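You operate a simulated robot arm through the tools that you are given. There is no shell and no other tool. Be economical: measure what you need, move in short steps, check, and stop when the job is done.

You are at the controls of a simulated robot arm. One attempt, no reset.

TASK
Put two of the steel plug with red bands from the top of the green bench on the free end of the red bench. Open the third drawer from the top of the right blue cabinet. Do these in any order.

It is judged by the outcome, as a careful person would: the job done as asked, and still so three seconds after it is handed in. It fails if anything else is knocked over, pushed out of place, dropped, spilled or broken.

THE ROBOT
A 7-joint arm with a two-finger parallel gripper on a trunk, on a base that drives. Base frame: it is fixed to the floor where the robot stands at the start and does not move with it; the origin is under the middle of the robot, x ahead of it, y to its left, z up; the surface under the hand at the start is at about z = 0.88. Readings come in m, degrees, newtons and seconds.
With the tool pointing down near the work surface it reaches from about 0.3 to 0.72 m from the robot's upright axis, wherever it stands. Its first joint turns from -166.0 to 166.0 degrees. Places, roughly: free end of the red bench [-1.6, 1.5, 0.8]; third drawer of the right blue cabinet [3.6, 4, 0.6]. Payload 3.43 kg.
The tool frame sits at the grasp point between the pads (the TCP): z along the fingers, y along the line on which they close. The tips reach 0.03 m beyond it. The gripper opens to 0.094 m. The fingers are 0.028 m wide and 0.01 m thick; the gripper's body (0.05 by 0.096 m) begins 0.055 m behind the TCP.
Orientation is that of the tool frame in the base frame, as [roll, pitch, yaw] about the fixed x, y, z axes, in that order (R = Rz(yaw) Ry(pitch) Rx(roll)). With the fingers straight down and closing along the base's y, the tool's x points along the base's -x, its y along +y and its z along -z.

THE INTERFACE
- The arm moves only by the tool drive_tool. Its argument "targets" is a list of rows, each a list of 3 entries, a list of its own where there are three numbers: the shift along the tool's x, y, z in m, then the turn, a rotation vector about the tool's x, y, z in degrees, then the opening in per cent of the stroke, from 0 (shut) to 100 (fully open). In form: [[[x, y, z], [ax, ay, az], hand], ...]. A call has 1 to 10 rows; each row shifts and turns the commanded pose from where the row before left it, along the tool's axes as they then stand. Each row takes 0.2 s and may step no farther than 0.05 m and 8.6 degrees from the row before; otherwise, or with a gripper value out of range, the whole call is refused. Where a pose cannot be reached the arm comes as near as it can. A force on the tool above 40 N (or 10 N above the force at the start of the call, whichever is more), or a blocked arm, ends the call early, and 0.2 s more pass. Each finger travels about 0.108 m/s and halts on what it meets, pressing with about 30 N; the grip force reading is that of the motor and also rises with nothing between the fingers. The clock runs only during rows and for 0.2 s after the last one: add rows that do not move to give the fingers time. The reply holds the time, the measured pose of the TCP, the force on the tool along the base axes, the opening and the grip force, in the units named above and with some noise, with the torque about the TCP (base axes, N m) and any sound that the robot's microphone picked up.
- Cameras (640 x 400 px; columns grow to the right, rows downward): "scene" is now at [0.4165, 0.0318, 1.2556]; the picture's right is [-0.00, -0.57, -0.82], its down [-0.47, -0.73, 0.50] and it looks along [-0.88, 0.39, -0.26] (base axes); focal length 214 px, centre (320, 200). "wrist" rides on the gripper at [0.076, 0.014, -0.103] in the tool frame; the picture's right is [-0.18, 0.98, 0.00], its down [-0.75, -0.14, -0.64] and it looks along [-0.63, -0.12, 0.77] (tool axes); focal length 243 px, centre (320, 200). There is no depth. A picture from a camera that has moved, and an enlarged one, comes with that camera's place and axes in the base frame and with its lens.
- camera(camera): a new picture of that camera. It takes no simulated time.
- lift_body(by): slides the trunk up (or, below 0, down) by that many m; the arm and the scene camera ride with it, the base frame stays. It gives what a move gives, with no picture.
- drive_base(legs): drives the robot by 1 to 6 legs, each [ahead, left, turn to the left] in m, m and degrees, along the robot's own axes; the way and the turn of a leg run together, so that a leg with both is an arc; at most 1.5 m and 180 degrees a leg. The arm and the cameras ride along, it lands a little off, and it stops where it bumps. It gives what a move gives.
- turn_head(pan, tilt): turns the head with the scene camera to pan (to the left, within 80 degrees either way) and tilt (down, from -29 to 69), counted from straight ahead of the robot. It gives what a move gives.
- enlarge(camera, box): a new picture of the part [left, top, right, bottom] of that camera's present view, enlarged. It takes no simulated time.
- finish_job(): hands the job in; it is judged then, once.

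Go step by step. Nothing tells you exact positions but the pictures and the camera data: compare them with the known pose of the tool, close in by small moves and look again before you grip or let go. The budget is 165 turns and 108 pictures, counting those below and the enlarged ones. Unless the task says otherwise, let go and move clear before handing in, and close with one line.

The tools are called after "Emit:" as a command line: name --argument value ..., lists and objects as JSON in quotes. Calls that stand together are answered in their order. drive_tool: Moves the arm, as the interface text tells. Its arguments: {"type":"object","properties":{"targets":{"type":"array","items":{"type":"array"}}},"required":["targets"]} The other tools are called the same way: lift_body (by) slides the trunk up or down; drive_base (legs) drives the base; turn_head (pan, tilt) turns the head that bears the scene camera; camera (camera) takes a picture; enlarge (camera, box) takes an enlarged picture of a part of a camera's view; finish_job () hands the job in.

At the start:

```text
t: 0.0
tool_pos: [0.3972, -0.0242, 1.1591]
orientation: [179.9, -0.1, 179.9]
ft_force: [0.4, 0.4, 0.4]
wrist_torque: [-0.02, 0.04, -0.01]
width: 0.0939
grip_force: 0.1
trunk travel left (down, up): [-0.25, 0.34]
robot x, y, heading: [0.0021, 0.0002, -0.0]
head pan, tilt: [55.6, 62.1]
```

scene: 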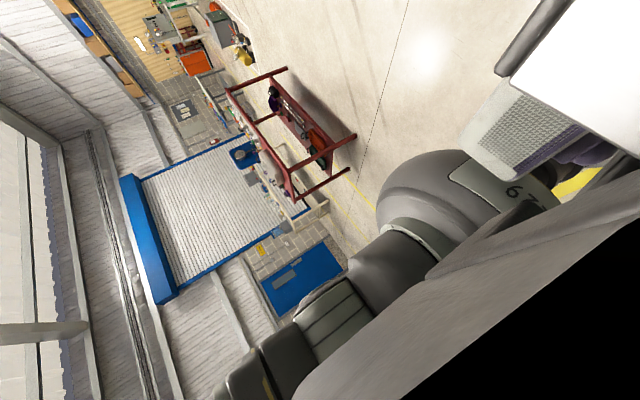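
wrist: 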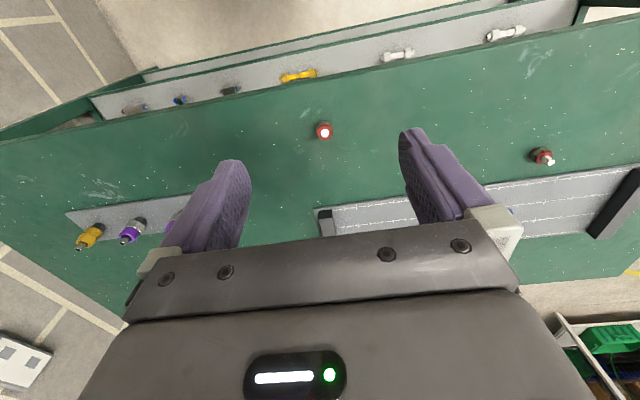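

The wrist view shows the green bench with two red-banded objects; I'll look with the scene camera straight ahead to understand the bench.

Emit:
turn_head --pan 0 --tilt 45

Emit:
camera --camera "scene"

Emit:
enlarge --camera "wrist" --box '[240, 80, 640, 330]'

```text
t: 1.2
tool_pos: [0.3983, -0.0244, 1.1597]
orientation: [-180.0, 0.0, 180.0]
ft_force: [0.7, -0.2, -0.4]
wrist_torque: [0.02, 0.01, -0.03]
width: 0.0938
grip_force: 0.1
trunk travel left (down, up): [-0.25, 0.34]
robot x, y, heading: [-0.0001, -0.0013, 0.0]
head pan, tilt: [0.0, 45.0]
```

```text
105 pictures are left
camera scene: at [0.4383, -0.0211, 1.2106], right [0.0, -1.0, 0.0], down [-0.71, 0.0, 0.71], along [-0.71, 0.0, -0.71], focal length 214 px, centre (320, 200)
```

scene: 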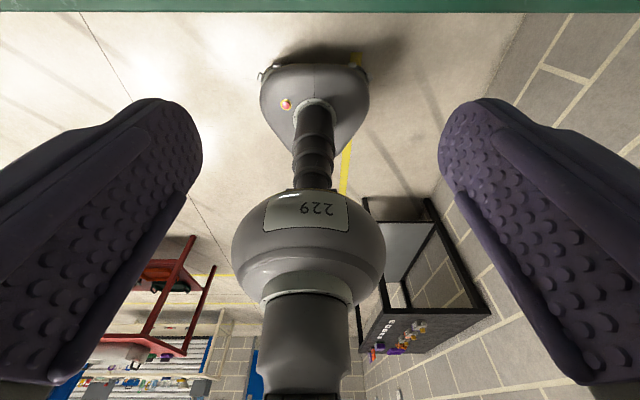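

```text
1.60 times, centred on (440, 205) of wrist
camera zoom: at [0.3216, -0.0094, 1.263], right [0.18, 0.98, 0.0], down [0.75, -0.14, 0.64], along [0.63, -0.12, -0.77], focal length 388 px, centre (128, 192)
```

zoom: 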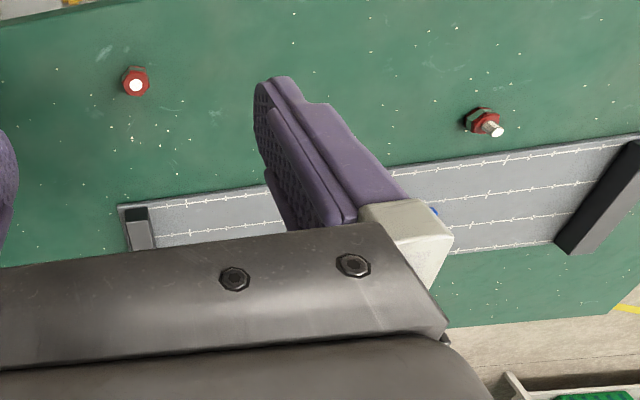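

The head's zero looks downward-backward, so a negative tilt looks at the bench. I'll look there, and to each side.

Emit:
turn_head --pan 0 --tilt -29

Emit:
camera --camera "scene"

Emit:
enlarge --camera "wrist" --box '[280, 100, 376, 160]'

Emit:
enlarge --camera "wrist" --box '[496, 126, 592, 186]'

Emit:
enlarge --camera "wrist" --box '[40, 180, 200, 280]'

```text
t: 2.7
tool_pos: [0.398, -0.0236, 1.1595]
orientation: [-180.0, -0.1, 180.0]
ft_force: [0.7, -0.3, -0.6]
wrist_torque: [0.03, -0.02, -0.02]
width: 0.0941
grip_force: 0.2
trunk travel left (down, up): [-0.25, 0.34]
robot x, y, heading: [-0.0008, -0.0018, 0.4]
head pan, tilt: [0.0, -28.6]
```

```text
103 pictures are left
camera scene: at [0.5493, -0.0212, 1.2248], right [0.0, -1.0, 0.0], down [-0.88, 0.0, -0.48], along [0.48, 0.0, -0.88], focal length 214 px, centre (320, 200)
```

scene: 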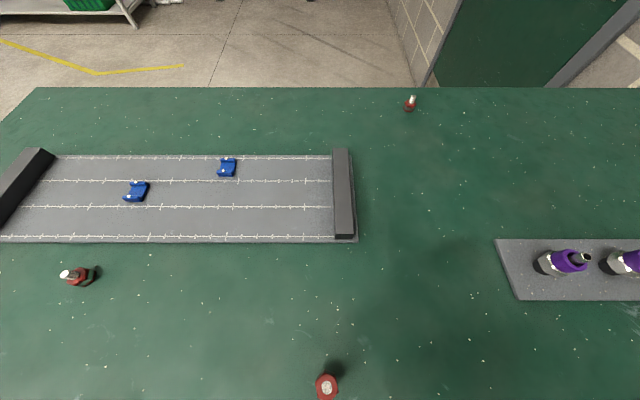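

```text
6.67 times, centred on (328, 130) of wrist
camera zoom: at [0.3216, -0.0094, 1.263], right [0.18, 0.98, 0.0], down [0.75, -0.14, 0.64], along [0.63, -0.12, -0.77], focal length 1618 px, centre (267, 667)
```

zoom: 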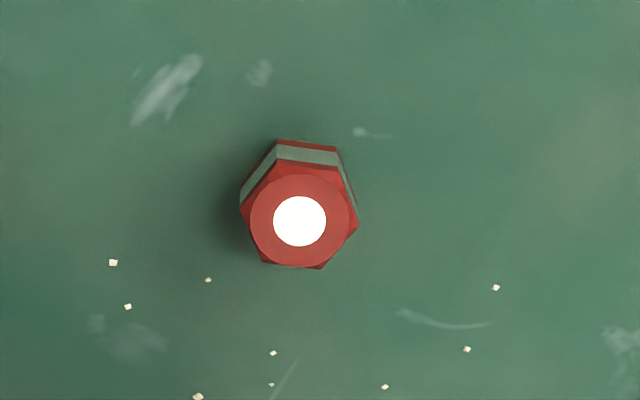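

```text
6.67 times, centred on (544, 156) of wrist
camera zoom: at [0.3216, -0.0094, 1.263], right [0.18, 0.98, 0.0], down [0.75, -0.14, 0.64], along [0.63, -0.12, -0.77], focal length 1618 px, centre (-1173, 493)
```

zoom: 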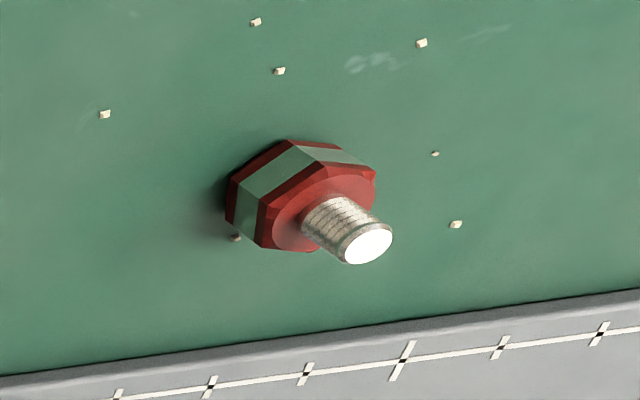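

```text
4.00 times, centred on (120, 230) of wrist
camera zoom: at [0.3216, -0.0094, 1.263], right [0.18, 0.98, 0.0], down [0.75, -0.14, 0.64], along [0.63, -0.12, -0.77], focal length 970 px, centre (1120, 80)
```

zoom: 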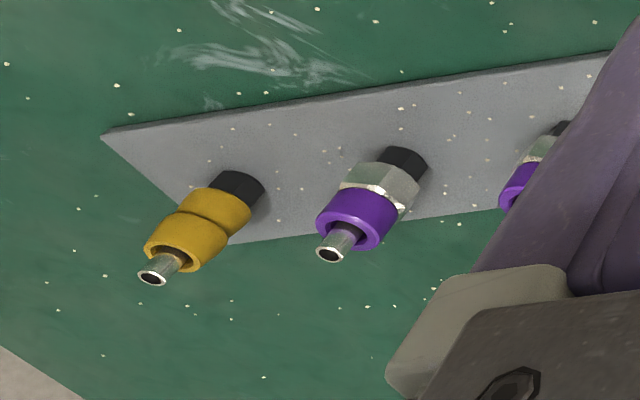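

Three red-banded items are on the green bench. I'll check each from this view for differences, and look around to the left and right.

Emit:
enlarge --camera "scene" --box '[368, 75, 448, 125]'

Emit:
enlarge --camera "scene" --box '[40, 250, 120, 300]'

Emit:
turn_head --pan 70 --tilt 20

Emit:
camera --camera "scene"

Emit:
turn_head --pan 75 --tilt -29

Emit:
camera --camera "scene"

```text
8.00 times, centred on (408, 100) of scene
camera zoom: at [0.5493, -0.0212, 1.2248], right [0.0, -1.0, 0.0], down [-0.88, 0.0, -0.48], along [0.48, 0.0, -0.88], focal length 1716 px, centre (-384, 1000)
```

zoom: 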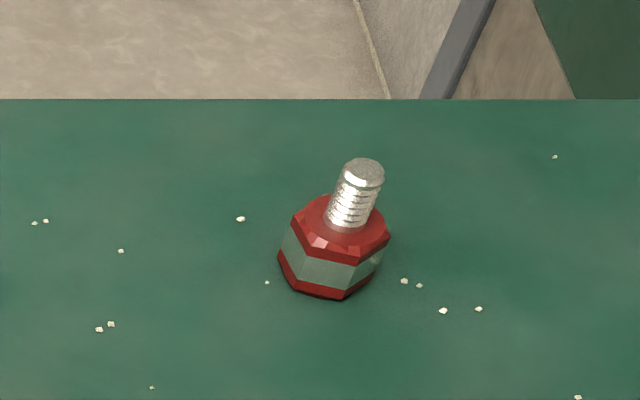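

```text
8.00 times, centred on (80, 275) of scene
camera zoom: at [0.5493, -0.0212, 1.2248], right [0.0, -1.0, 0.0], down [-0.88, 0.0, -0.48], along [0.48, 0.0, -0.88], focal length 1716 px, centre (2240, -400)
```

zoom: 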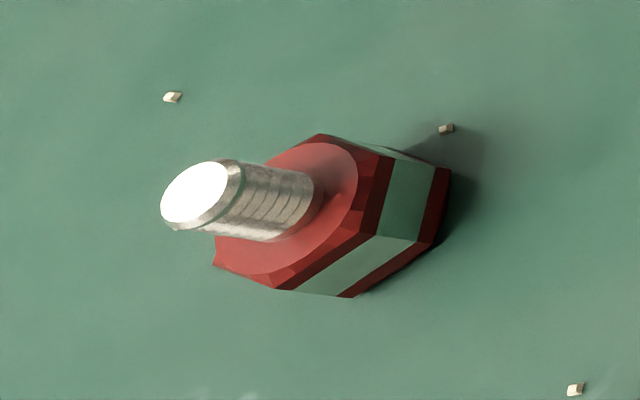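

```text
t: 4.1
tool_pos: [0.3985, -0.0244, 1.1605]
orientation: [180.0, 0.1, -180.0]
ft_force: [-0.7, 0.5, -0.3]
wrist_torque: [-0.01, 0.03, 0.0]
width: 0.0939
grip_force: 0.0
trunk travel left (down, up): [-0.25, 0.34]
robot x, y, heading: [0.0009, -0.0009, -0.1]
head pan, tilt: [70.0, 20.0]
```

```text
97 pictures are left
camera scene: at [0.477, 0.0663, 1.2599], right [0.0, -0.34, -0.94], down [-0.94, -0.32, 0.12], along [-0.34, 0.88, -0.32], focal length 214 px, centre (320, 200)
```

scene: 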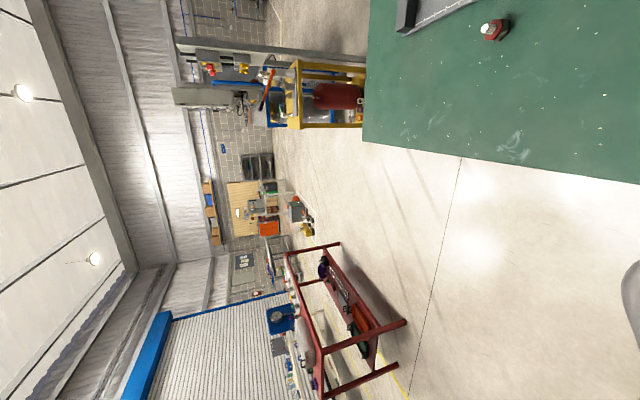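

```text
t: 5.3
tool_pos: [0.3973, -0.0248, 1.1595]
orientation: [-180.0, 0.1, 179.9]
ft_force: [-0.3, -0.5, -0.2]
wrist_torque: [-0.03, 0.02, 0.01]
width: 0.0942
grip_force: 0.2
trunk travel left (down, up): [-0.25, 0.34]
robot x, y, heading: [0.0027, -0.0005, 0.1]
head pan, tilt: [75.0, -28.6]
```

```text
96 pictures are left
camera scene: at [0.5493, 0.0436, 1.2745], right [0.0, -0.26, -0.97], down [-0.88, 0.46, -0.12], along [0.48, 0.85, -0.23], focal length 214 px, centre (320, 200)
```

scene: 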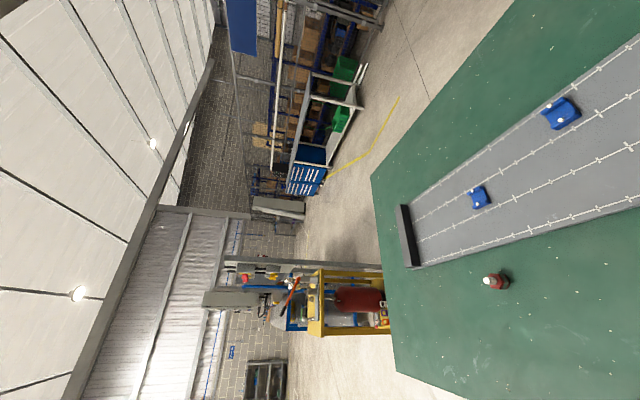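

Plugs at about (0.48,-0.03), (0.60,0.34) and (0.99,-0.23). I'll start with the nearest: move above it, turning ~14° so the pads meet the hex flats.

Emit:
drive_tool --targets '[[[-0.02, -0.0015, 0.04], [0, 0, 0], 100], [[-0.02, -0.0015, 0.04], [0, 0, 0], 100], [[-0.02, -0.0015, 0.04], [0, 0, 0], 100], [[-0.02, -0.0015, 0.04], [0, 0, -7], 100], [[0, 0, 0], [0, 0, -7], 100]]'

Emit:
camera --camera "wrist"

```text
t: 6.5
tool_pos: [0.476, -0.0302, 0.9985]
orientation: [-180.0, 0.0, -165.9]
ft_force: [0.0, -0.1, 1.0]
wrist_torque: [-0.03, 0.03, 0.0]
width: 0.094
grip_force: 0.0
trunk travel left (down, up): [-0.25, 0.34]
robot x, y, heading: [0.0032, 0.0009, -0.1]
head pan, tilt: [75.0, -28.6]
```

```text
95 pictures are left
camera wrist: at [0.3983, -0.0338, 1.1029], right [-0.06, 1.0, 0.0], down [0.77, 0.05, 0.64], along [0.64, 0.04, -0.77], focal length 243 px, centre (320, 200)
```

wrist: 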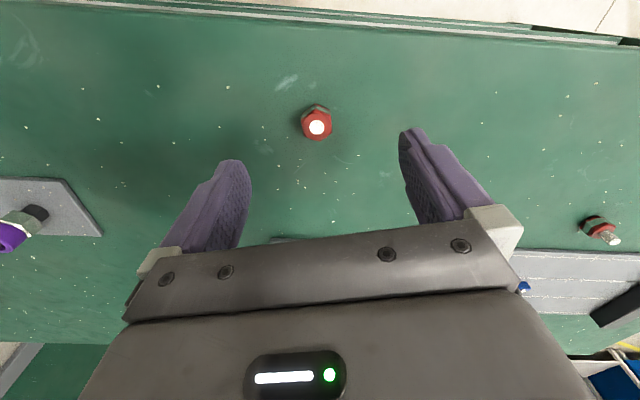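

The plug is still slightly toward the robot of the TCP line; zooming in for the hex orientation and position.

Emit:
enlarge --camera "wrist" --box '[268, 90, 364, 150]'

```text
6.67 times, centred on (316, 120) of wrist
camera zoom: at [0.3983, -0.0338, 1.1029], right [-0.06, 1.0, 0.0], down [0.77, 0.05, 0.64], along [0.64, 0.04, -0.77], focal length 1618 px, centre (347, 733)
```

zoom: 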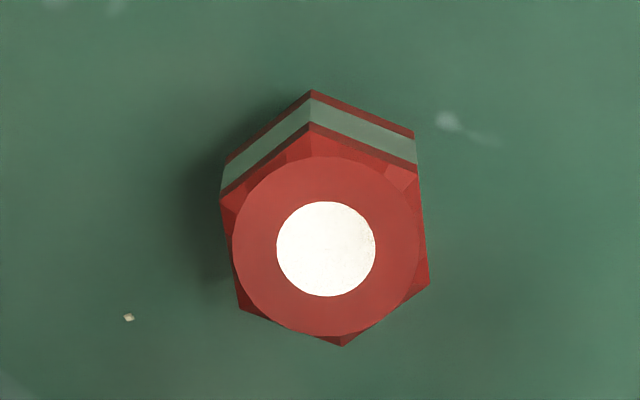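

The near plug shows no protruding stud, unlike the other two; I need another angle to tell whether it is the same thing.

Emit:
turn_head --pan 0 --tilt 15

Emit:
camera --camera "scene"

```text
t: 8.0
tool_pos: [0.4761, -0.0302, 0.9997]
orientation: [180.0, 0.0, -165.9]
ft_force: [-0.2, 0.0, -0.3]
wrist_torque: [0.0, 0.0, -0.02]
width: 0.0942
grip_force: 0.1
trunk travel left (down, up): [-0.25, 0.34]
robot x, y, heading: [0.0003, -0.0006, 0.0]
head pan, tilt: [0.0, 15.0]
```

```text
93 pictures are left
camera scene: at [0.5605, -0.006, 1.0386], right [0.24, -0.97, 0.0], down [-0.94, -0.23, 0.26], along [-0.25, -0.06, -0.97], focal length 214 px, centre (320, 200)
```

scene: 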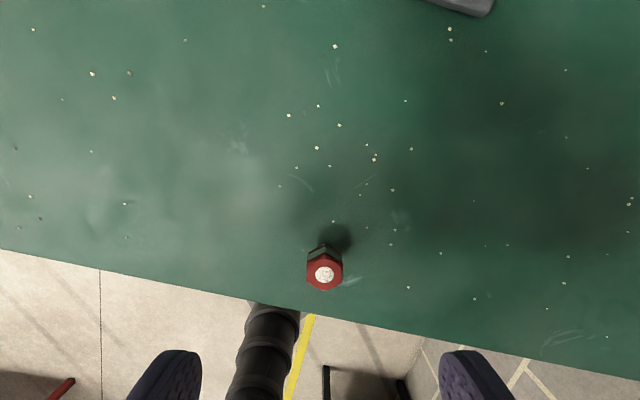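

The scene camera actually rides with the hand. I'll zoom on the plug from here.

Emit:
enlarge --camera "scene" --box '[276, 235, 372, 295]'

```text
6.67 times, centred on (324, 265) of scene
camera zoom: at [0.5605, -0.006, 1.0386], right [0.24, -0.97, 0.0], down [-0.94, -0.23, 0.26], along [-0.25, -0.06, -0.97], focal length 1430 px, centre (293, -233)
```

zoom: 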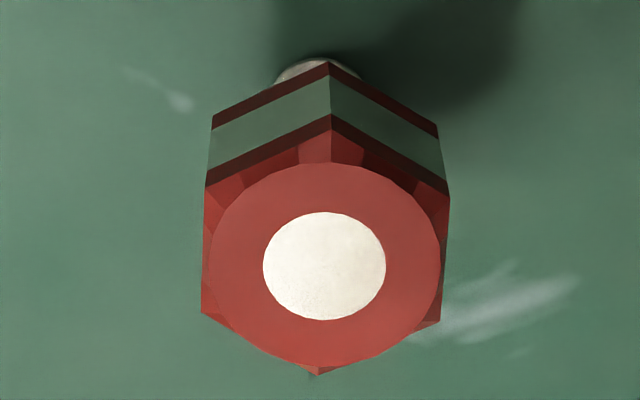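

This plug stands upside-down on its stud (hex uppermost), hex top near z≈0.914. I'll descend around it and look.

Emit:
drive_tool --targets '[[[-0.003, 0, 0.03], [0, 0, 4.5], 100], [[0, 0, 0.03], [0, 0, 0], 100], [[0, 0, 0.015], [0, 0, 0], 100]]'

Emit:
camera --camera "wrist"

Emit:
camera --camera "scene"

```text
t: 8.8
tool_pos: [0.482, -0.0309, 0.9231]
orientation: [-179.9, -0.1, -170.5]
ft_force: [-0.1, 0.5, -0.2]
wrist_torque: [-0.01, -0.02, -0.02]
width: 0.0937
grip_force: 0.1
trunk travel left (down, up): [-0.25, 0.34]
robot x, y, heading: [-0.0013, -0.0005, -0.0]
head pan, tilt: [0.0, 15.0]
```

```text
91 pictures are left
camera wrist: at [0.404, -0.0284, 1.0269], right [0.02, 1.0, 0.0], down [0.77, -0.01, 0.64], along [0.64, -0.01, -0.77], focal length 243 px, centre (320, 200)
```

wrist: 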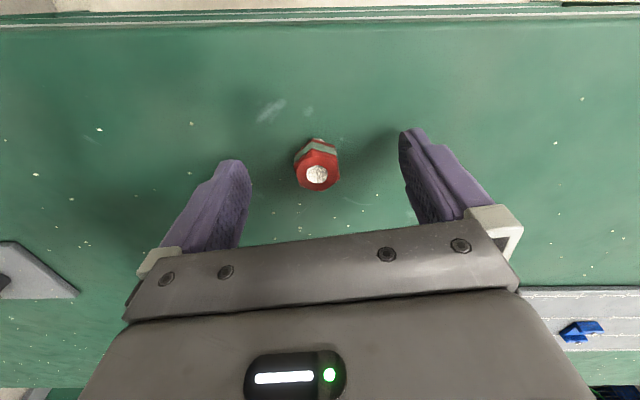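

```text
90 pictures are left
camera scene: at [0.5676, -0.0132, 0.9622], right [0.17, -0.99, 0.0], down [-0.95, -0.16, 0.26], along [-0.26, -0.04, -0.97], focal length 214 px, centre (320, 200)
```

scene: 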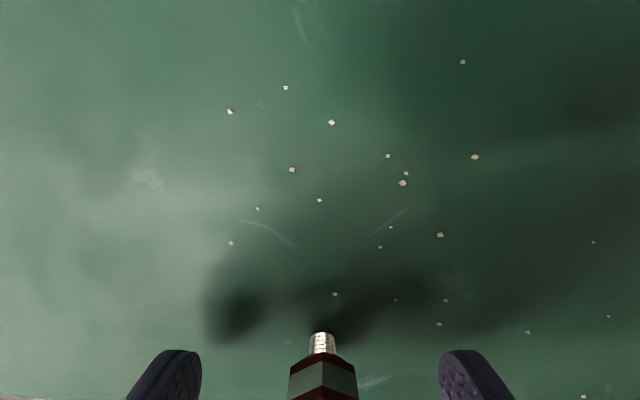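

Plug is centred laterally. Tilting the head to see tip clearance from the side.

Emit:
turn_head --pan 0 --tilt 60

Emit:
camera --camera "scene"

```text
t: 9.9
tool_pos: [0.4821, -0.031, 0.9239]
orientation: [180.0, 0.0, -170.6]
ft_force: [0.4, 0.4, 0.3]
wrist_torque: [0.03, 0.02, 0.03]
width: 0.0938
grip_force: 0.0
trunk travel left (down, up): [-0.25, 0.34]
robot x, y, heading: [0.0055, 0.0026, -0.1]
head pan, tilt: [0.0, 60.0]
```

```text
89 pictures are left
camera scene: at [0.5023, -0.0241, 0.9894], right [0.17, -0.99, 0.0], down [-0.49, -0.08, 0.87], along [-0.85, -0.14, -0.5], focal length 214 px, centre (320, 200)
```

scene: 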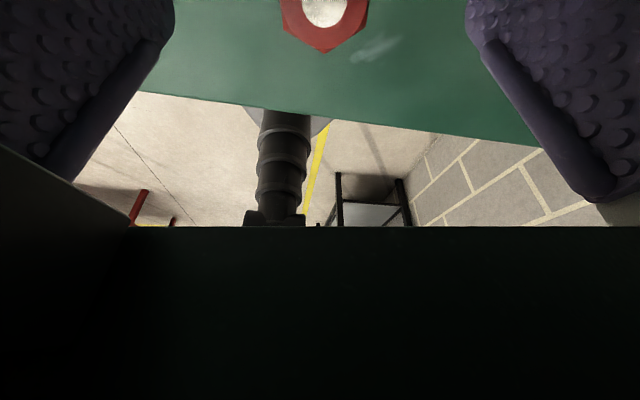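

Bench top is about z=0.881, hex spans ~0.899–0.914. Lower to TCP 0.917, then close.

Emit:
drive_tool --targets '[[[0.004, 0, 0.0065], [0, 0, 0], 100], [[0, 0, 0], [0, 0, 0], 60], [[0, 0, 0], [0, 0, 0], 35], [[0, 0, 0], [0, 0, 0], 20], [[0, 0, 0], [0, 0, 0], 10], [[0, 0, 0], [0, 0, 0], 0], [[0, 0, 0], [0, 0, 0], 0]]'

Emit:
camera --camera "wrist"

```text
t: 11.5
tool_pos: [0.4781, -0.0311, 0.9186]
orientation: [-180.0, 0.1, -170.5]
ft_force: [0.0, 0.1, -0.7]
wrist_torque: [0.03, -0.01, -0.02]
width: 0.0237
grip_force: 30.3
trunk travel left (down, up): [-0.25, 0.34]
robot x, y, heading: [0.0025, -0.0001, 0.2]
head pan, tilt: [0.0, 60.0]
```

```text
88 pictures are left
camera wrist: at [0.3998, -0.0293, 1.0223], right [0.02, 1.0, 0.0], down [0.77, -0.01, 0.64], along [0.64, -0.01, -0.77], focal length 243 px, centre (320, 200)
```

wrist: 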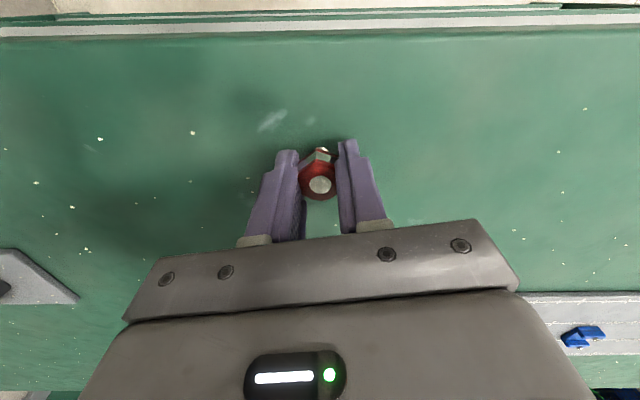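

Gripped (24 mm across flats). Lift and look.

Emit:
drive_tool --targets '[[[0, 0, -0.02], [0, 0, 0], 0], [[0, 0, -0.04], [0, 0, 0], 0], [[0.01, 0, -0.04], [0, 0, 0], 0], [[0.02, 0, -0.04], [0, 0, 0], 0], [[0.02, 0, -0.04], [0, 0, 0], 0], [[0.02, 0, -0.04], [0, 0, 0], 0], [[0.01, 0, -0.03], [0, 0, 0], 0]]'

Emit:
turn_head --pan 70 --tilt 40

Emit:
camera --camera "scene"

Emit:
camera --camera "wrist"

```text
t: 13.1
tool_pos: [0.3956, -0.042, 1.1698]
orientation: [180.0, 0.0, -170.5]
ft_force: [-0.7, 0.2, -1.0]
wrist_torque: [0.0, 0.01, 0.01]
width: 0.0234
grip_force: 30.6
trunk travel left (down, up): [-0.25, 0.34]
robot x, y, heading: [-0.0008, -0.0015, -0.1]
head pan, tilt: [0.0, 60.0]
```

```text
t: 14.5
tool_pos: [0.398, -0.0401, 1.1689]
orientation: [-180.0, 0.0, -170.5]
ft_force: [0.4, 0.4, -0.8]
wrist_torque: [-0.01, -0.03, 0.01]
width: 0.0234
grip_force: 30.0
trunk travel left (down, up): [-0.25, 0.34]
robot x, y, heading: [0.0002, -0.0015, 0.2]
head pan, tilt: [70.0, 40.0]
```

```text
87 pictures are left
camera scene: at [0.4311, 0.0472, 1.2721], right [0.06, -0.34, -0.94], down [-0.66, -0.72, 0.22], along [-0.75, 0.6, -0.26], focal length 214 px, centre (320, 200)
```

scene: 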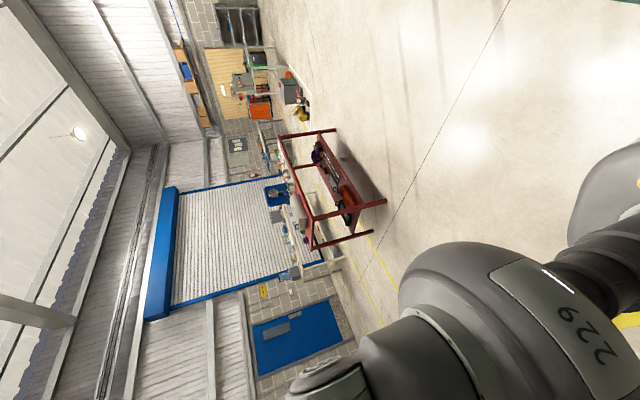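

```text
86 pictures are left
camera wrist: at [0.3196, -0.0402, 1.2725], right [0.02, 1.0, 0.0], down [0.77, -0.01, 0.64], along [0.64, -0.01, -0.77], focal length 243 px, centre (320, 200)
```

wrist: 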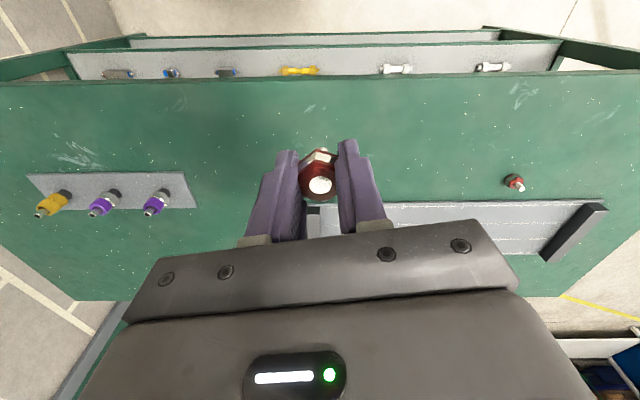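

Plug held. The red bench occupies roughly x −1.94…−1.27, y 1.18…2.64. I'll drive to stand in front of its near (+x) side facing −x.

Emit:
drive_base --legs '[[-0.25, 0, 0], [0, 0, 90], [1.4, 0, 0], [0, 0, 90]]'

Emit:
turn_head --pan 0 --tilt -29

Emit:
camera --camera "scene"

```text
t: 30.4
tool_pos: [-0.6095, 1.4685, 1.1706]
orientation: [180.0, 0.0, 7.2]
ft_force: [0.7, 0.6, -0.4]
wrist_torque: [-0.01, 0.02, 0.02]
width: 0.0234
grip_force: 29.8
trunk travel left (down, up): [-0.25, 0.34]
robot x, y, heading: [-0.2163, 1.4093, 177.7]
head pan, tilt: [70.0, 40.0]
```

```text
t: 31.8
tool_pos: [-0.6102, 1.4677, 1.1689]
orientation: [180.0, 0.1, 7.1]
ft_force: [1.4, 0.0, -0.4]
wrist_torque: [-0.01, 0.01, -0.02]
width: 0.023
grip_force: 29.8
trunk travel left (down, up): [-0.25, 0.34]
robot x, y, heading: [-0.2141, 1.407, 177.6]
head pan, tilt: [0.0, -28.6]
```

```text
85 pictures are left
camera scene: at [-0.7572, 1.4519, 1.2344], right [-0.12, 0.99, 0.0], down [0.87, 0.11, -0.48], along [-0.47, -0.06, -0.88], focal length 214 px, centre (320, 200)
```

scene: 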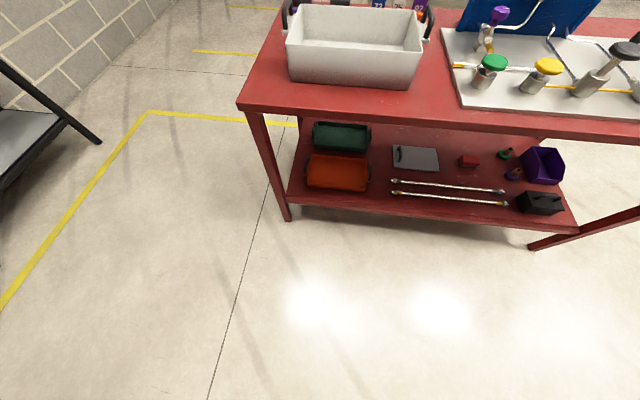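

A white tub stands near the given spot. I'll drive closer to see what's around it.

Emit:
enlarge --camera "scene" --box '[220, 0, 540, 200]'

Emit:
drive_base --legs '[[0.45, 0, 2.3]]'

Emit:
camera --camera "scene"

```text
2.00 times, centred on (380, 100) of scene
camera zoom: at [-0.7572, 1.4519, 1.2344], right [-0.12, 0.99, 0.0], down [0.87, 0.11, -0.48], along [-0.47, -0.06, -0.88], focal length 429 px, centre (200, 400)
```

zoom: 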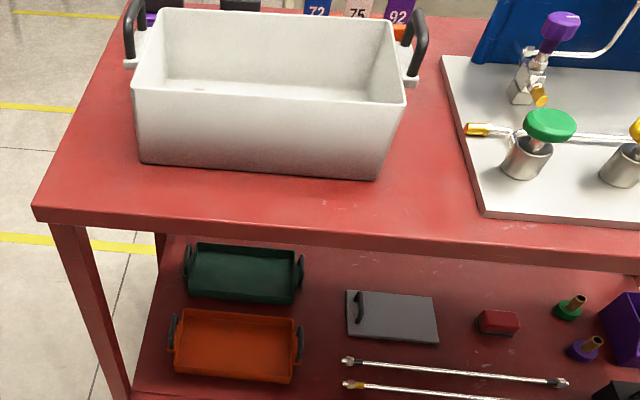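

```text
t: 34.5
tool_pos: [-1.0551, 1.462, 1.1685]
orientation: [180.0, 0.0, 9.4]
ft_force: [-0.2, 0.7, -0.1]
wrist_torque: [0.04, -0.02, -0.02]
width: 0.0235
grip_force: 30.2
trunk travel left (down, up): [-0.25, 0.34]
robot x, y, heading: [-0.6535, 1.4183, 180.0]
head pan, tilt: [0.0, -28.6]
```

```text
83 pictures are left
camera scene: at [-1.2016, 1.4403, 1.2342], right [-0.16, 0.99, 0.0], down [0.87, 0.14, -0.48], along [-0.47, -0.08, -0.88], focal length 214 px, centre (320, 200)
```

scene: 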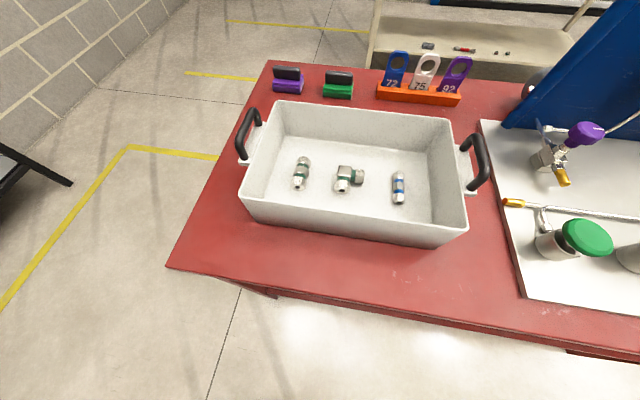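

Free part is the table around the tub; table top comes out at z≈0.85. I'll place the plugs on the open front-left corner area, near (-1.285,1.24) and (-1.285,1.37). Moving the base a bit nearer.

Emit:
drive_base --legs '[[0.12, 0.1, 0]]'

```text
t: 35.9
tool_pos: [-1.1794, 1.3608, 1.1702]
orientation: [-179.9, -0.1, 9.3]
ft_force: [0.6, 0.1, -0.3]
wrist_torque: [0.01, -0.05, 0.0]
width: 0.0235
grip_force: 30.2
trunk travel left (down, up): [-0.25, 0.34]
robot x, y, heading: [-0.7804, 1.3183, 179.8]
head pan, tilt: [0.0, -28.6]
```

Move above the place and look.

Emit:
drive_tool --targets '[[[-0.031, 0.0255, 0], [0, 0, 0], 0], [[-0.031, 0.0255, 0], [0, 0, 0], 0], [[-0.031, 0.0255, 0.02], [0, 0, 0], 0], [[-0.031, 0.0255, 0.03], [0, 0, 0], 0], [[0, 0, 0.05], [0, 0, 0], 0], [[0, 0, 0.05], [0, 0, 0], 0], [[0, 0, 0.04], [0, 0, 0], 0]]'

Emit:
camera --camera "wrist"

Emit:
turn_head --pan 0 --tilt 15

Emit:
camera --camera "scene"

```text
refused: row 4 steps farther than a row can; nothing moved
```

```text
82 pictures are left
camera wrist: at [-1.1019, 1.3594, 1.2724], right [-0.02, -1.0, 0.0], down [-0.77, 0.02, 0.64], along [-0.64, 0.02, -0.77], focal length 243 px, centre (320, 200)
```

wrist: 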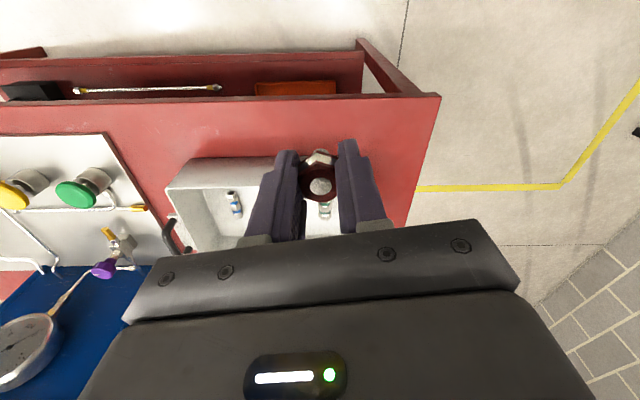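

```text
t: 37.0
tool_pos: [-1.1784, 1.3615, 1.1685]
orientation: [180.0, -0.1, 9.3]
ft_force: [0.6, 0.8, -0.7]
wrist_torque: [0.0, 0.01, 0.01]
width: 0.0231
grip_force: 30.3
trunk travel left (down, up): [-0.25, 0.34]
robot x, y, heading: [-0.7816, 1.316, 179.9]
head pan, tilt: [0.0, 15.0]
```

```text
81 pictures are left
camera scene: at [-1.2619, 1.3505, 1.2081], right [-0.16, 0.99, 0.0], down [0.95, 0.16, 0.26], along [0.25, 0.04, -0.97], focal length 214 px, centre (320, 200)
```

scene: 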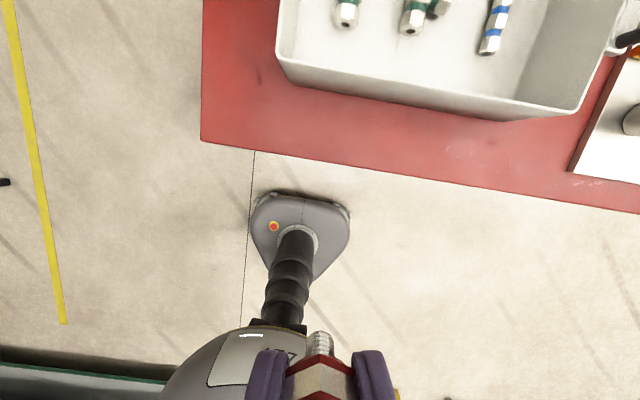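

Clear view of the free corner. Moving over it with smaller rows.

Emit:
drive_tool --targets '[[[-0.031, 0.0255, 0], [0, 0, 0], 0], [[-0.031, 0.0255, 0], [0, 0, 0], 0], [[-0.031, 0.0255, 0.02], [0, 0, 0], 0], [[-0.031, 0.0255, 0.02], [0, 0, 0], 0], [[0, 0, 0.05], [0, 0, 0], 0], [[0, 0, 0.05], [0, 0, 0], 0], [[0, 0, 0.04], [0, 0, 0], 0]]'

Emit:
camera --camera "wrist"

Emit:
camera --camera "scene"

```text
t: 38.6
tool_pos: [-1.2841, 1.2414, 0.9862]
orientation: [-180.0, 0.0, 9.3]
ft_force: [-0.2, -0.5, -1.0]
wrist_torque: [0.0, -0.02, 0.0]
width: 0.0234
grip_force: 30.4
trunk travel left (down, up): [-0.25, 0.34]
robot x, y, heading: [-0.7806, 1.3182, 180.1]
head pan, tilt: [0.0, 15.0]
```

```text
80 pictures are left
camera wrist: at [-1.2072, 1.2408, 1.0899], right [-0.02, -1.0, 0.0], down [-0.77, 0.02, 0.64], along [-0.64, 0.02, -0.77], focal length 243 px, centre (320, 200)
```

wrist: 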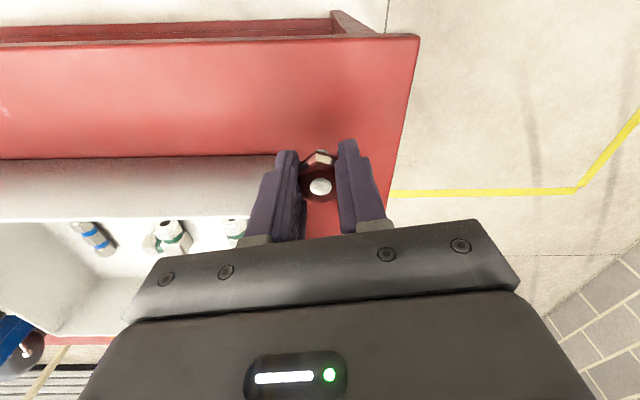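

```text
79 pictures are left
camera scene: at [-1.3679, 1.2313, 1.0255], right [-0.16, 0.99, 0.0], down [0.95, 0.16, 0.26], along [0.26, 0.04, -0.97], focal length 214 px, centre (320, 200)
```

scene: 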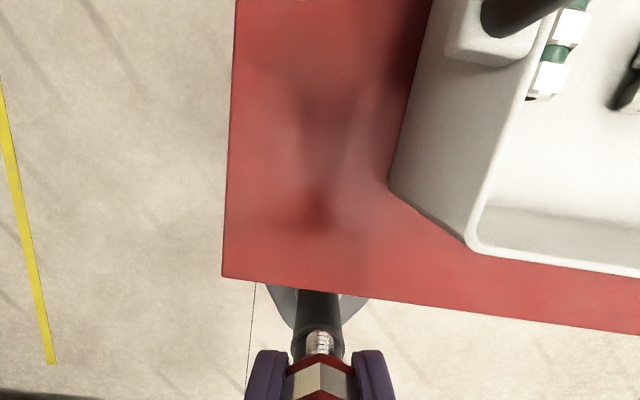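

Position good; table ≈0.85, so contact expected near TCP 0.888. Descend to 0.905 and look.

Emit:
drive_tool --targets '[[[0, 0, 0.04], [0, 0, 0], 0], [[0, 0, 0.04], [0, 0, 0], 0]]'

Emit:
camera --camera "wrist"

Emit:
camera --camera "scene"

```text
t: 39.2
tool_pos: [-1.2861, 1.2425, 0.9054]
orientation: [180.0, 0.0, 9.3]
ft_force: [1.2, -0.1, 0.1]
wrist_torque: [-0.02, -0.02, 0.02]
width: 0.0232
grip_force: 29.7
trunk travel left (down, up): [-0.25, 0.34]
robot x, y, heading: [-0.7833, 1.3159, 180.0]
head pan, tilt: [0.0, 15.0]
```

```text
78 pictures are left
camera wrist: at [-1.2088, 1.2396, 1.0096], right [-0.02, -1.0, 0.0], down [-0.77, 0.02, 0.64], along [-0.64, 0.01, -0.77], focal length 243 px, centre (320, 200)
```

wrist: 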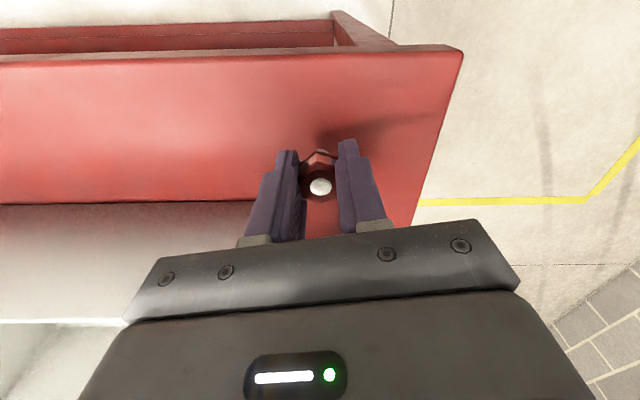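

```text
77 pictures are left
camera scene: at [-1.3696, 1.2301, 0.9451], right [-0.16, 0.99, 0.0], down [0.95, 0.16, 0.26], along [0.26, 0.04, -0.97], focal length 214 px, centre (320, 200)
```

scene: 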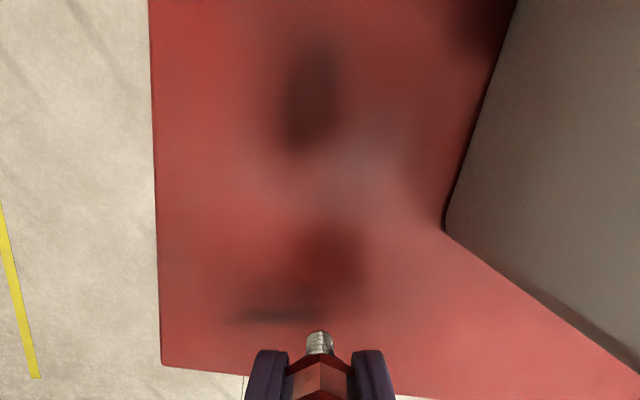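

Still ~15 mm above the table. Lowering gently.

Emit:
drive_tool --targets '[[[0, 0, 0.008], [0, 0, 0], 0], [[0, 0, 0.003], [0, 0, 0], 0]]'

Emit:
drive_tool --targets '[[[0, 0, 0.002], [0, 0, 0], 0]]'

Emit:
drive_tool --targets '[[[0, 0, 0.002], [0, 0, 0], 0]]'

Emit:
enlarge --camera "scene" --box '[224, 280, 416, 400]'

```text
t: 39.8
tool_pos: [-1.2854, 1.2406, 0.8963]
orientation: [180.0, 0.0, 9.3]
ft_force: [0.9, -1.0, -0.1]
wrist_torque: [0.01, -0.02, 0.02]
width: 0.0233
grip_force: 29.5
trunk travel left (down, up): [-0.25, 0.34]
robot x, y, heading: [-0.7802, 1.3209, 179.6]
head pan, tilt: [0.0, 15.0]
```

```text
t: 40.2
tool_pos: [-1.2828, 1.242, 0.8951]
orientation: [-180.0, 0.0, 9.4]
ft_force: [-0.1, 0.0, -1.1]
wrist_torque: [0.01, 0.03, 0.0]
width: 0.0233
grip_force: 30.0
trunk travel left (down, up): [-0.25, 0.34]
robot x, y, heading: [-0.7828, 1.3192, 180.0]
head pan, tilt: [0.0, 15.0]
```

```text
t: 40.6
tool_pos: [-1.2844, 1.2421, 0.8926]
orientation: [179.9, 0.0, 9.3]
ft_force: [-0.3, 0.3, -1.3]
wrist_torque: [-0.01, -0.01, -0.01]
width: 0.0233
grip_force: 30.0
trunk travel left (down, up): [-0.25, 0.34]
robot x, y, heading: [-0.7831, 1.3167, 179.8]
head pan, tilt: [0.0, 15.0]
```

```text
3.33 times, centred on (320, 340) of scene
camera zoom: at [-1.3683, 1.2307, 0.9324], right [-0.16, 0.99, 0.0], down [0.95, 0.16, 0.26], along [0.26, 0.04, -0.97], focal length 715 px, centre (320, -267)
```

zoom: 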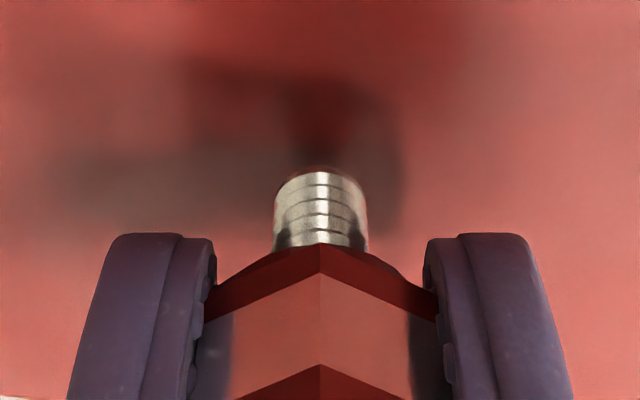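

Very close to contact. Continue in 1.5 mm steps until the force rises.

Emit:
drive_tool --targets '[[[0, 0, 0.0015], [0, 0, 0], 0]]'

Emit:
drive_tool --targets '[[[0, 0, 0.0015], [0, 0, 0], 0]]'

```text
t: 41.0
tool_pos: [-1.2846, 1.2411, 0.8928]
orientation: [-180.0, 0.0, 9.4]
ft_force: [1.0, 0.4, -0.3]
wrist_torque: [0.0, -0.02, -0.03]
width: 0.0231
grip_force: 29.9
trunk travel left (down, up): [-0.25, 0.34]
robot x, y, heading: [-0.7793, 1.3213, 179.7]
head pan, tilt: [0.0, 15.0]
```

```text
t: 41.4
tool_pos: [-1.2844, 1.2405, 0.8902]
orientation: [-180.0, 0.0, 9.2]
ft_force: [-0.5, 0.6, -0.9]
wrist_torque: [-0.02, 0.0, 0.03]
width: 0.0232
grip_force: 30.0
trunk travel left (down, up): [-0.25, 0.34]
robot x, y, heading: [-0.7783, 1.3171, 180.0]
head pan, tilt: [0.0, 15.0]
```

Emit:
drive_tool --targets '[[[0, 0, 0.0015], [0, 0, 0], 0]]'

Emit:
drive_tool --targets '[[[0, 0, 0.0015], [0, 0, 0], 0]]'

Emit:
enlarge --camera "scene" --box '[272, 310, 368, 370]'

```text
t: 41.8
tool_pos: [-1.2852, 1.2419, 0.8889]
orientation: [180.0, 0.0, 9.2]
ft_force: [-0.4, -0.4, -1.4]
wrist_torque: [0.04, -0.01, -0.03]
width: 0.0234
grip_force: 30.2
trunk travel left (down, up): [-0.25, 0.34]
robot x, y, heading: [-0.7769, 1.3185, 179.8]
head pan, tilt: [0.0, 15.0]
```

```text
t: 42.2
tool_pos: [-1.2856, 1.242, 0.8881]
orientation: [-180.0, 0.0, 9.3]
ft_force: [-0.9, -0.4, 1.5]
wrist_torque: [-0.06, -0.04, -0.01]
width: 0.0232
grip_force: 29.8
trunk travel left (down, up): [-0.25, 0.34]
robot x, y, heading: [-0.7839, 1.3193, 179.8]
head pan, tilt: [0.0, 15.0]
```

```text
6.67 times, centred on (320, 340) of scene
camera zoom: at [-1.3679, 1.2302, 0.9276], right [-0.16, 0.99, 0.0], down [0.95, 0.16, 0.26], along [0.26, 0.04, -0.97], focal length 1430 px, centre (320, -733)
```

zoom: 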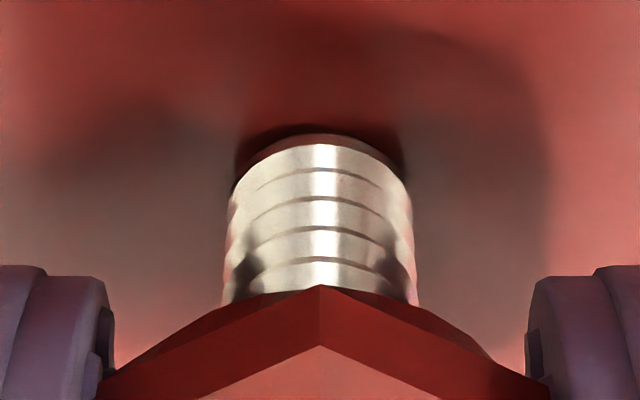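

Possibly first contact; one more small step.

Emit:
drive_tool --targets '[[[0, 0, 0.001], [0, 0, 0], 0]]'

```text
t: 42.6
tool_pos: [-1.2841, 1.2414, 0.8888]
orientation: [179.9, 0.0, 9.3]
ft_force: [-0.2, -1.0, 13.7]
wrist_torque: [-0.04, 0.07, 0.03]
width: 0.0235
grip_force: 29.7
trunk travel left (down, up): [-0.25, 0.34]
robot x, y, heading: [-0.7808, 1.3209, 179.8]
head pan, tilt: [0.0, 15.0]
```

Contact made. Relax slightly and open gently.

Emit:
drive_tool --targets '[[[0, 0, -0.0006], [0, 0, 0], 0], [[0, 0, 0], [0, 0, 0], 26], [[0, 0, 0], [0, 0, 0], 30], [[0, 0, 0], [0, 0, 0], 38], [[0, 0, 0], [0, 0, 0], 50], [[0, 0, 0], [0, 0, 0], 65]]'

Emit:
camera --camera "scene"

```text
t: 44.0
tool_pos: [-1.2835, 1.241, 0.8868]
orientation: [-180.0, 0.0, 9.3]
ft_force: [-0.1, 0.8, -0.3]
wrist_torque: [0.01, -0.03, 0.02]
width: 0.0611
grip_force: 0.1
trunk travel left (down, up): [-0.25, 0.34]
robot x, y, heading: [-0.7788, 1.3157, 180.0]
head pan, tilt: [0.0, 15.0]
```

```text
74 pictures are left
camera scene: at [-1.368, 1.2305, 0.9268], right [-0.16, 0.99, 0.0], down [0.95, 0.16, 0.26], along [0.26, 0.04, -0.97], focal length 214 px, centre (320, 200)
```

scene: 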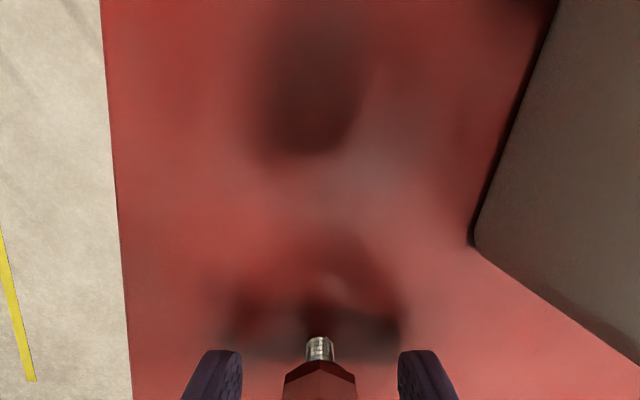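

Standing upright. Rise straight up and check.

Emit:
drive_tool --targets '[[[0, 0, -0.02], [0, 0, 0], 65], [[0, 0, -0.03], [0, 0, 0], 70], [[0, 0, -0.05], [0, 0, 0], 80], [[0, 0, -0.05], [0, 0, 0], 100], [[0, 0, -0.05], [0, 0, 0], 100], [[0, 0, -0.05], [0, 0, 0], 100]]'

Emit:
camera --camera "wrist"

```text
t: 45.4
tool_pos: [-1.2874, 1.2379, 1.1383]
orientation: [-179.9, 0.1, 9.2]
ft_force: [-0.3, 0.2, 0.2]
wrist_torque: [0.0, -0.01, 0.0]
width: 0.0936
grip_force: 0.0
trunk travel left (down, up): [-0.25, 0.34]
robot x, y, heading: [-0.7804, 1.3196, 179.7]
head pan, tilt: [0.0, 15.0]
```

```text
73 pictures are left
camera wrist: at [-1.2096, 1.238, 1.2423], right [-0.02, -1.0, 0.0], down [-0.77, 0.02, 0.64], along [-0.64, 0.02, -0.77], focal length 243 px, centre (320, 200)
```

wrist: 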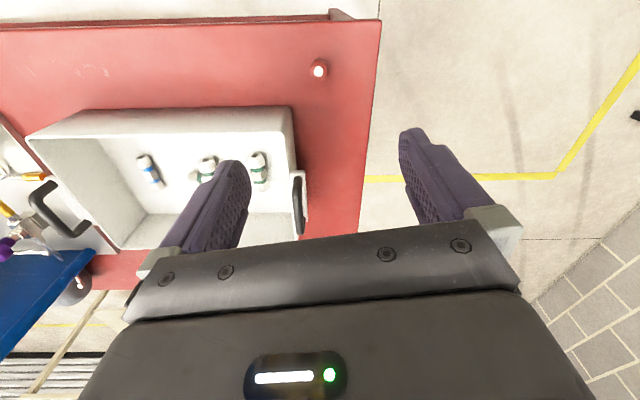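

First plug stands well on the free corner. Retract the hand and return to the green bench for the plug at about (0.60, 0.34).

Emit:
drive_tool --targets '[[[0.04, 0, -0.01], [0, 0, 0], 100], [[0.04, 0, -0.01], [0, 0, 0], 100], [[0.03, 0, -0.01], [0, 0, 0], 100]]'

Emit:
drive_base --legs '[[-0.5, 0, 0], [0, 0, 180], [0, -1.02, 0], [0.26, 0, 0]]'

Emit:
camera --camera "wrist"

```text
t: 46.2
tool_pos: [-1.1755, 1.2586, 1.1676]
orientation: [-180.0, 0.0, 9.3]
ft_force: [-0.4, 0.4, -0.6]
wrist_torque: [0.02, 0.06, 0.02]
width: 0.094
grip_force: 0.0
trunk travel left (down, up): [-0.25, 0.34]
robot x, y, heading: [-0.7832, 1.3163, 179.9]
head pan, tilt: [0.0, 15.0]
```

```text
t: 62.5
tool_pos: [0.2448, 0.3038, 1.165]
orientation: [180.0, -0.1, -178.2]
ft_force: [-1.0, 0.0, 0.3]
wrist_torque: [-0.02, 0.01, 0.02]
width: 0.0941
grip_force: 0.0
trunk travel left (down, up): [-0.25, 0.34]
robot x, y, heading: [-0.1542, 0.2973, -7.9]
head pan, tilt: [0.0, 15.0]
```

```text
72 pictures are left
camera wrist: at [0.1675, 0.3155, 1.2698], right [0.15, 0.99, 0.0], down [0.76, -0.12, 0.64], along [0.63, -0.1, -0.77], focal length 243 px, centre (320, 200)
```

wrist: 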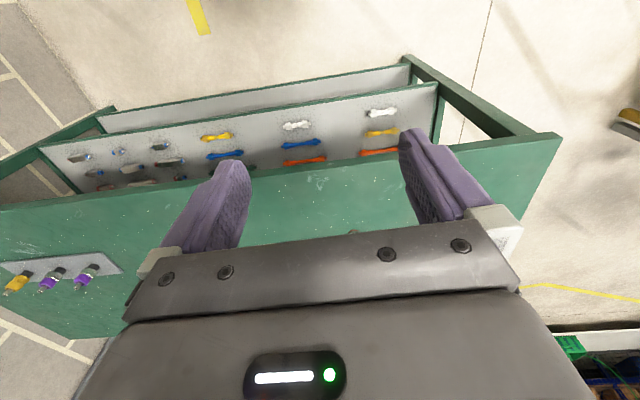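

Landed a bit short and turned; correct it.

Emit:
drive_base --legs '[[0, 0, 7.9], [0.13, 0, 0]]'

Emit:
turn_head --pan 0 --tilt -20

Emit:
camera --camera "scene"

Emit:
camera --camera "wrist"

```text
t: 64.3
tool_pos: [0.3667, 0.3595, 1.1652]
orientation: [180.0, -0.1, -170.2]
ft_force: [0.7, 0.8, -0.6]
wrist_torque: [0.02, 0.01, 0.01]
width: 0.0943
grip_force: 0.0
trunk travel left (down, up): [-0.25, 0.34]
robot x, y, heading: [-0.0291, 0.2988, 0.3]
head pan, tilt: [0.0, 15.0]
```

```text
t: 65.3
tool_pos: [0.3668, 0.3596, 1.167]
orientation: [-179.9, 0.0, -170.1]
ft_force: [-0.2, -1.0, 0.5]
wrist_torque: [0.02, 0.02, 0.02]
width: 0.0941
grip_force: 0.0
trunk travel left (down, up): [-0.25, 0.34]
robot x, y, heading: [-0.0307, 0.2981, 0.4]
head pan, tilt: [0.0, -20.0]
```

```text
71 pictures are left
camera scene: at [0.505, 0.3863, 1.2227], right [0.17, -0.99, 0.0], down [-0.93, -0.16, -0.34], along [0.34, 0.06, -0.94], focal length 214 px, centre (320, 200)
```

scene: 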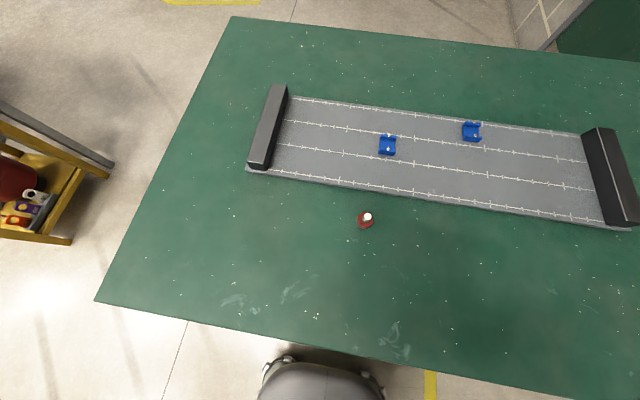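

```text
70 pictures are left
camera wrist: at [0.2888, 0.3614, 1.27], right [0.01, 1.0, 0.0], down [0.77, -0.01, 0.64], along [0.64, -0.01, -0.77], focal length 243 px, centre (320, 200)
```

wrist: 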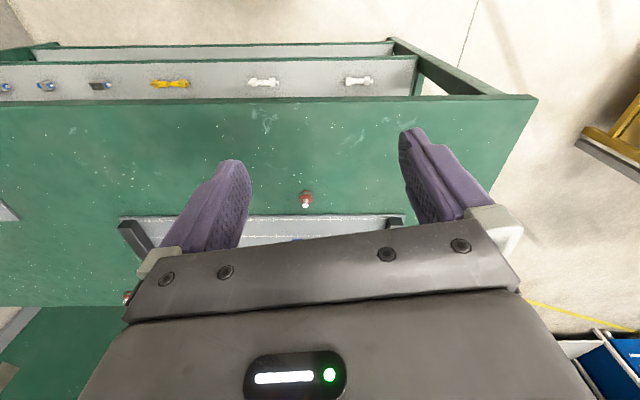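

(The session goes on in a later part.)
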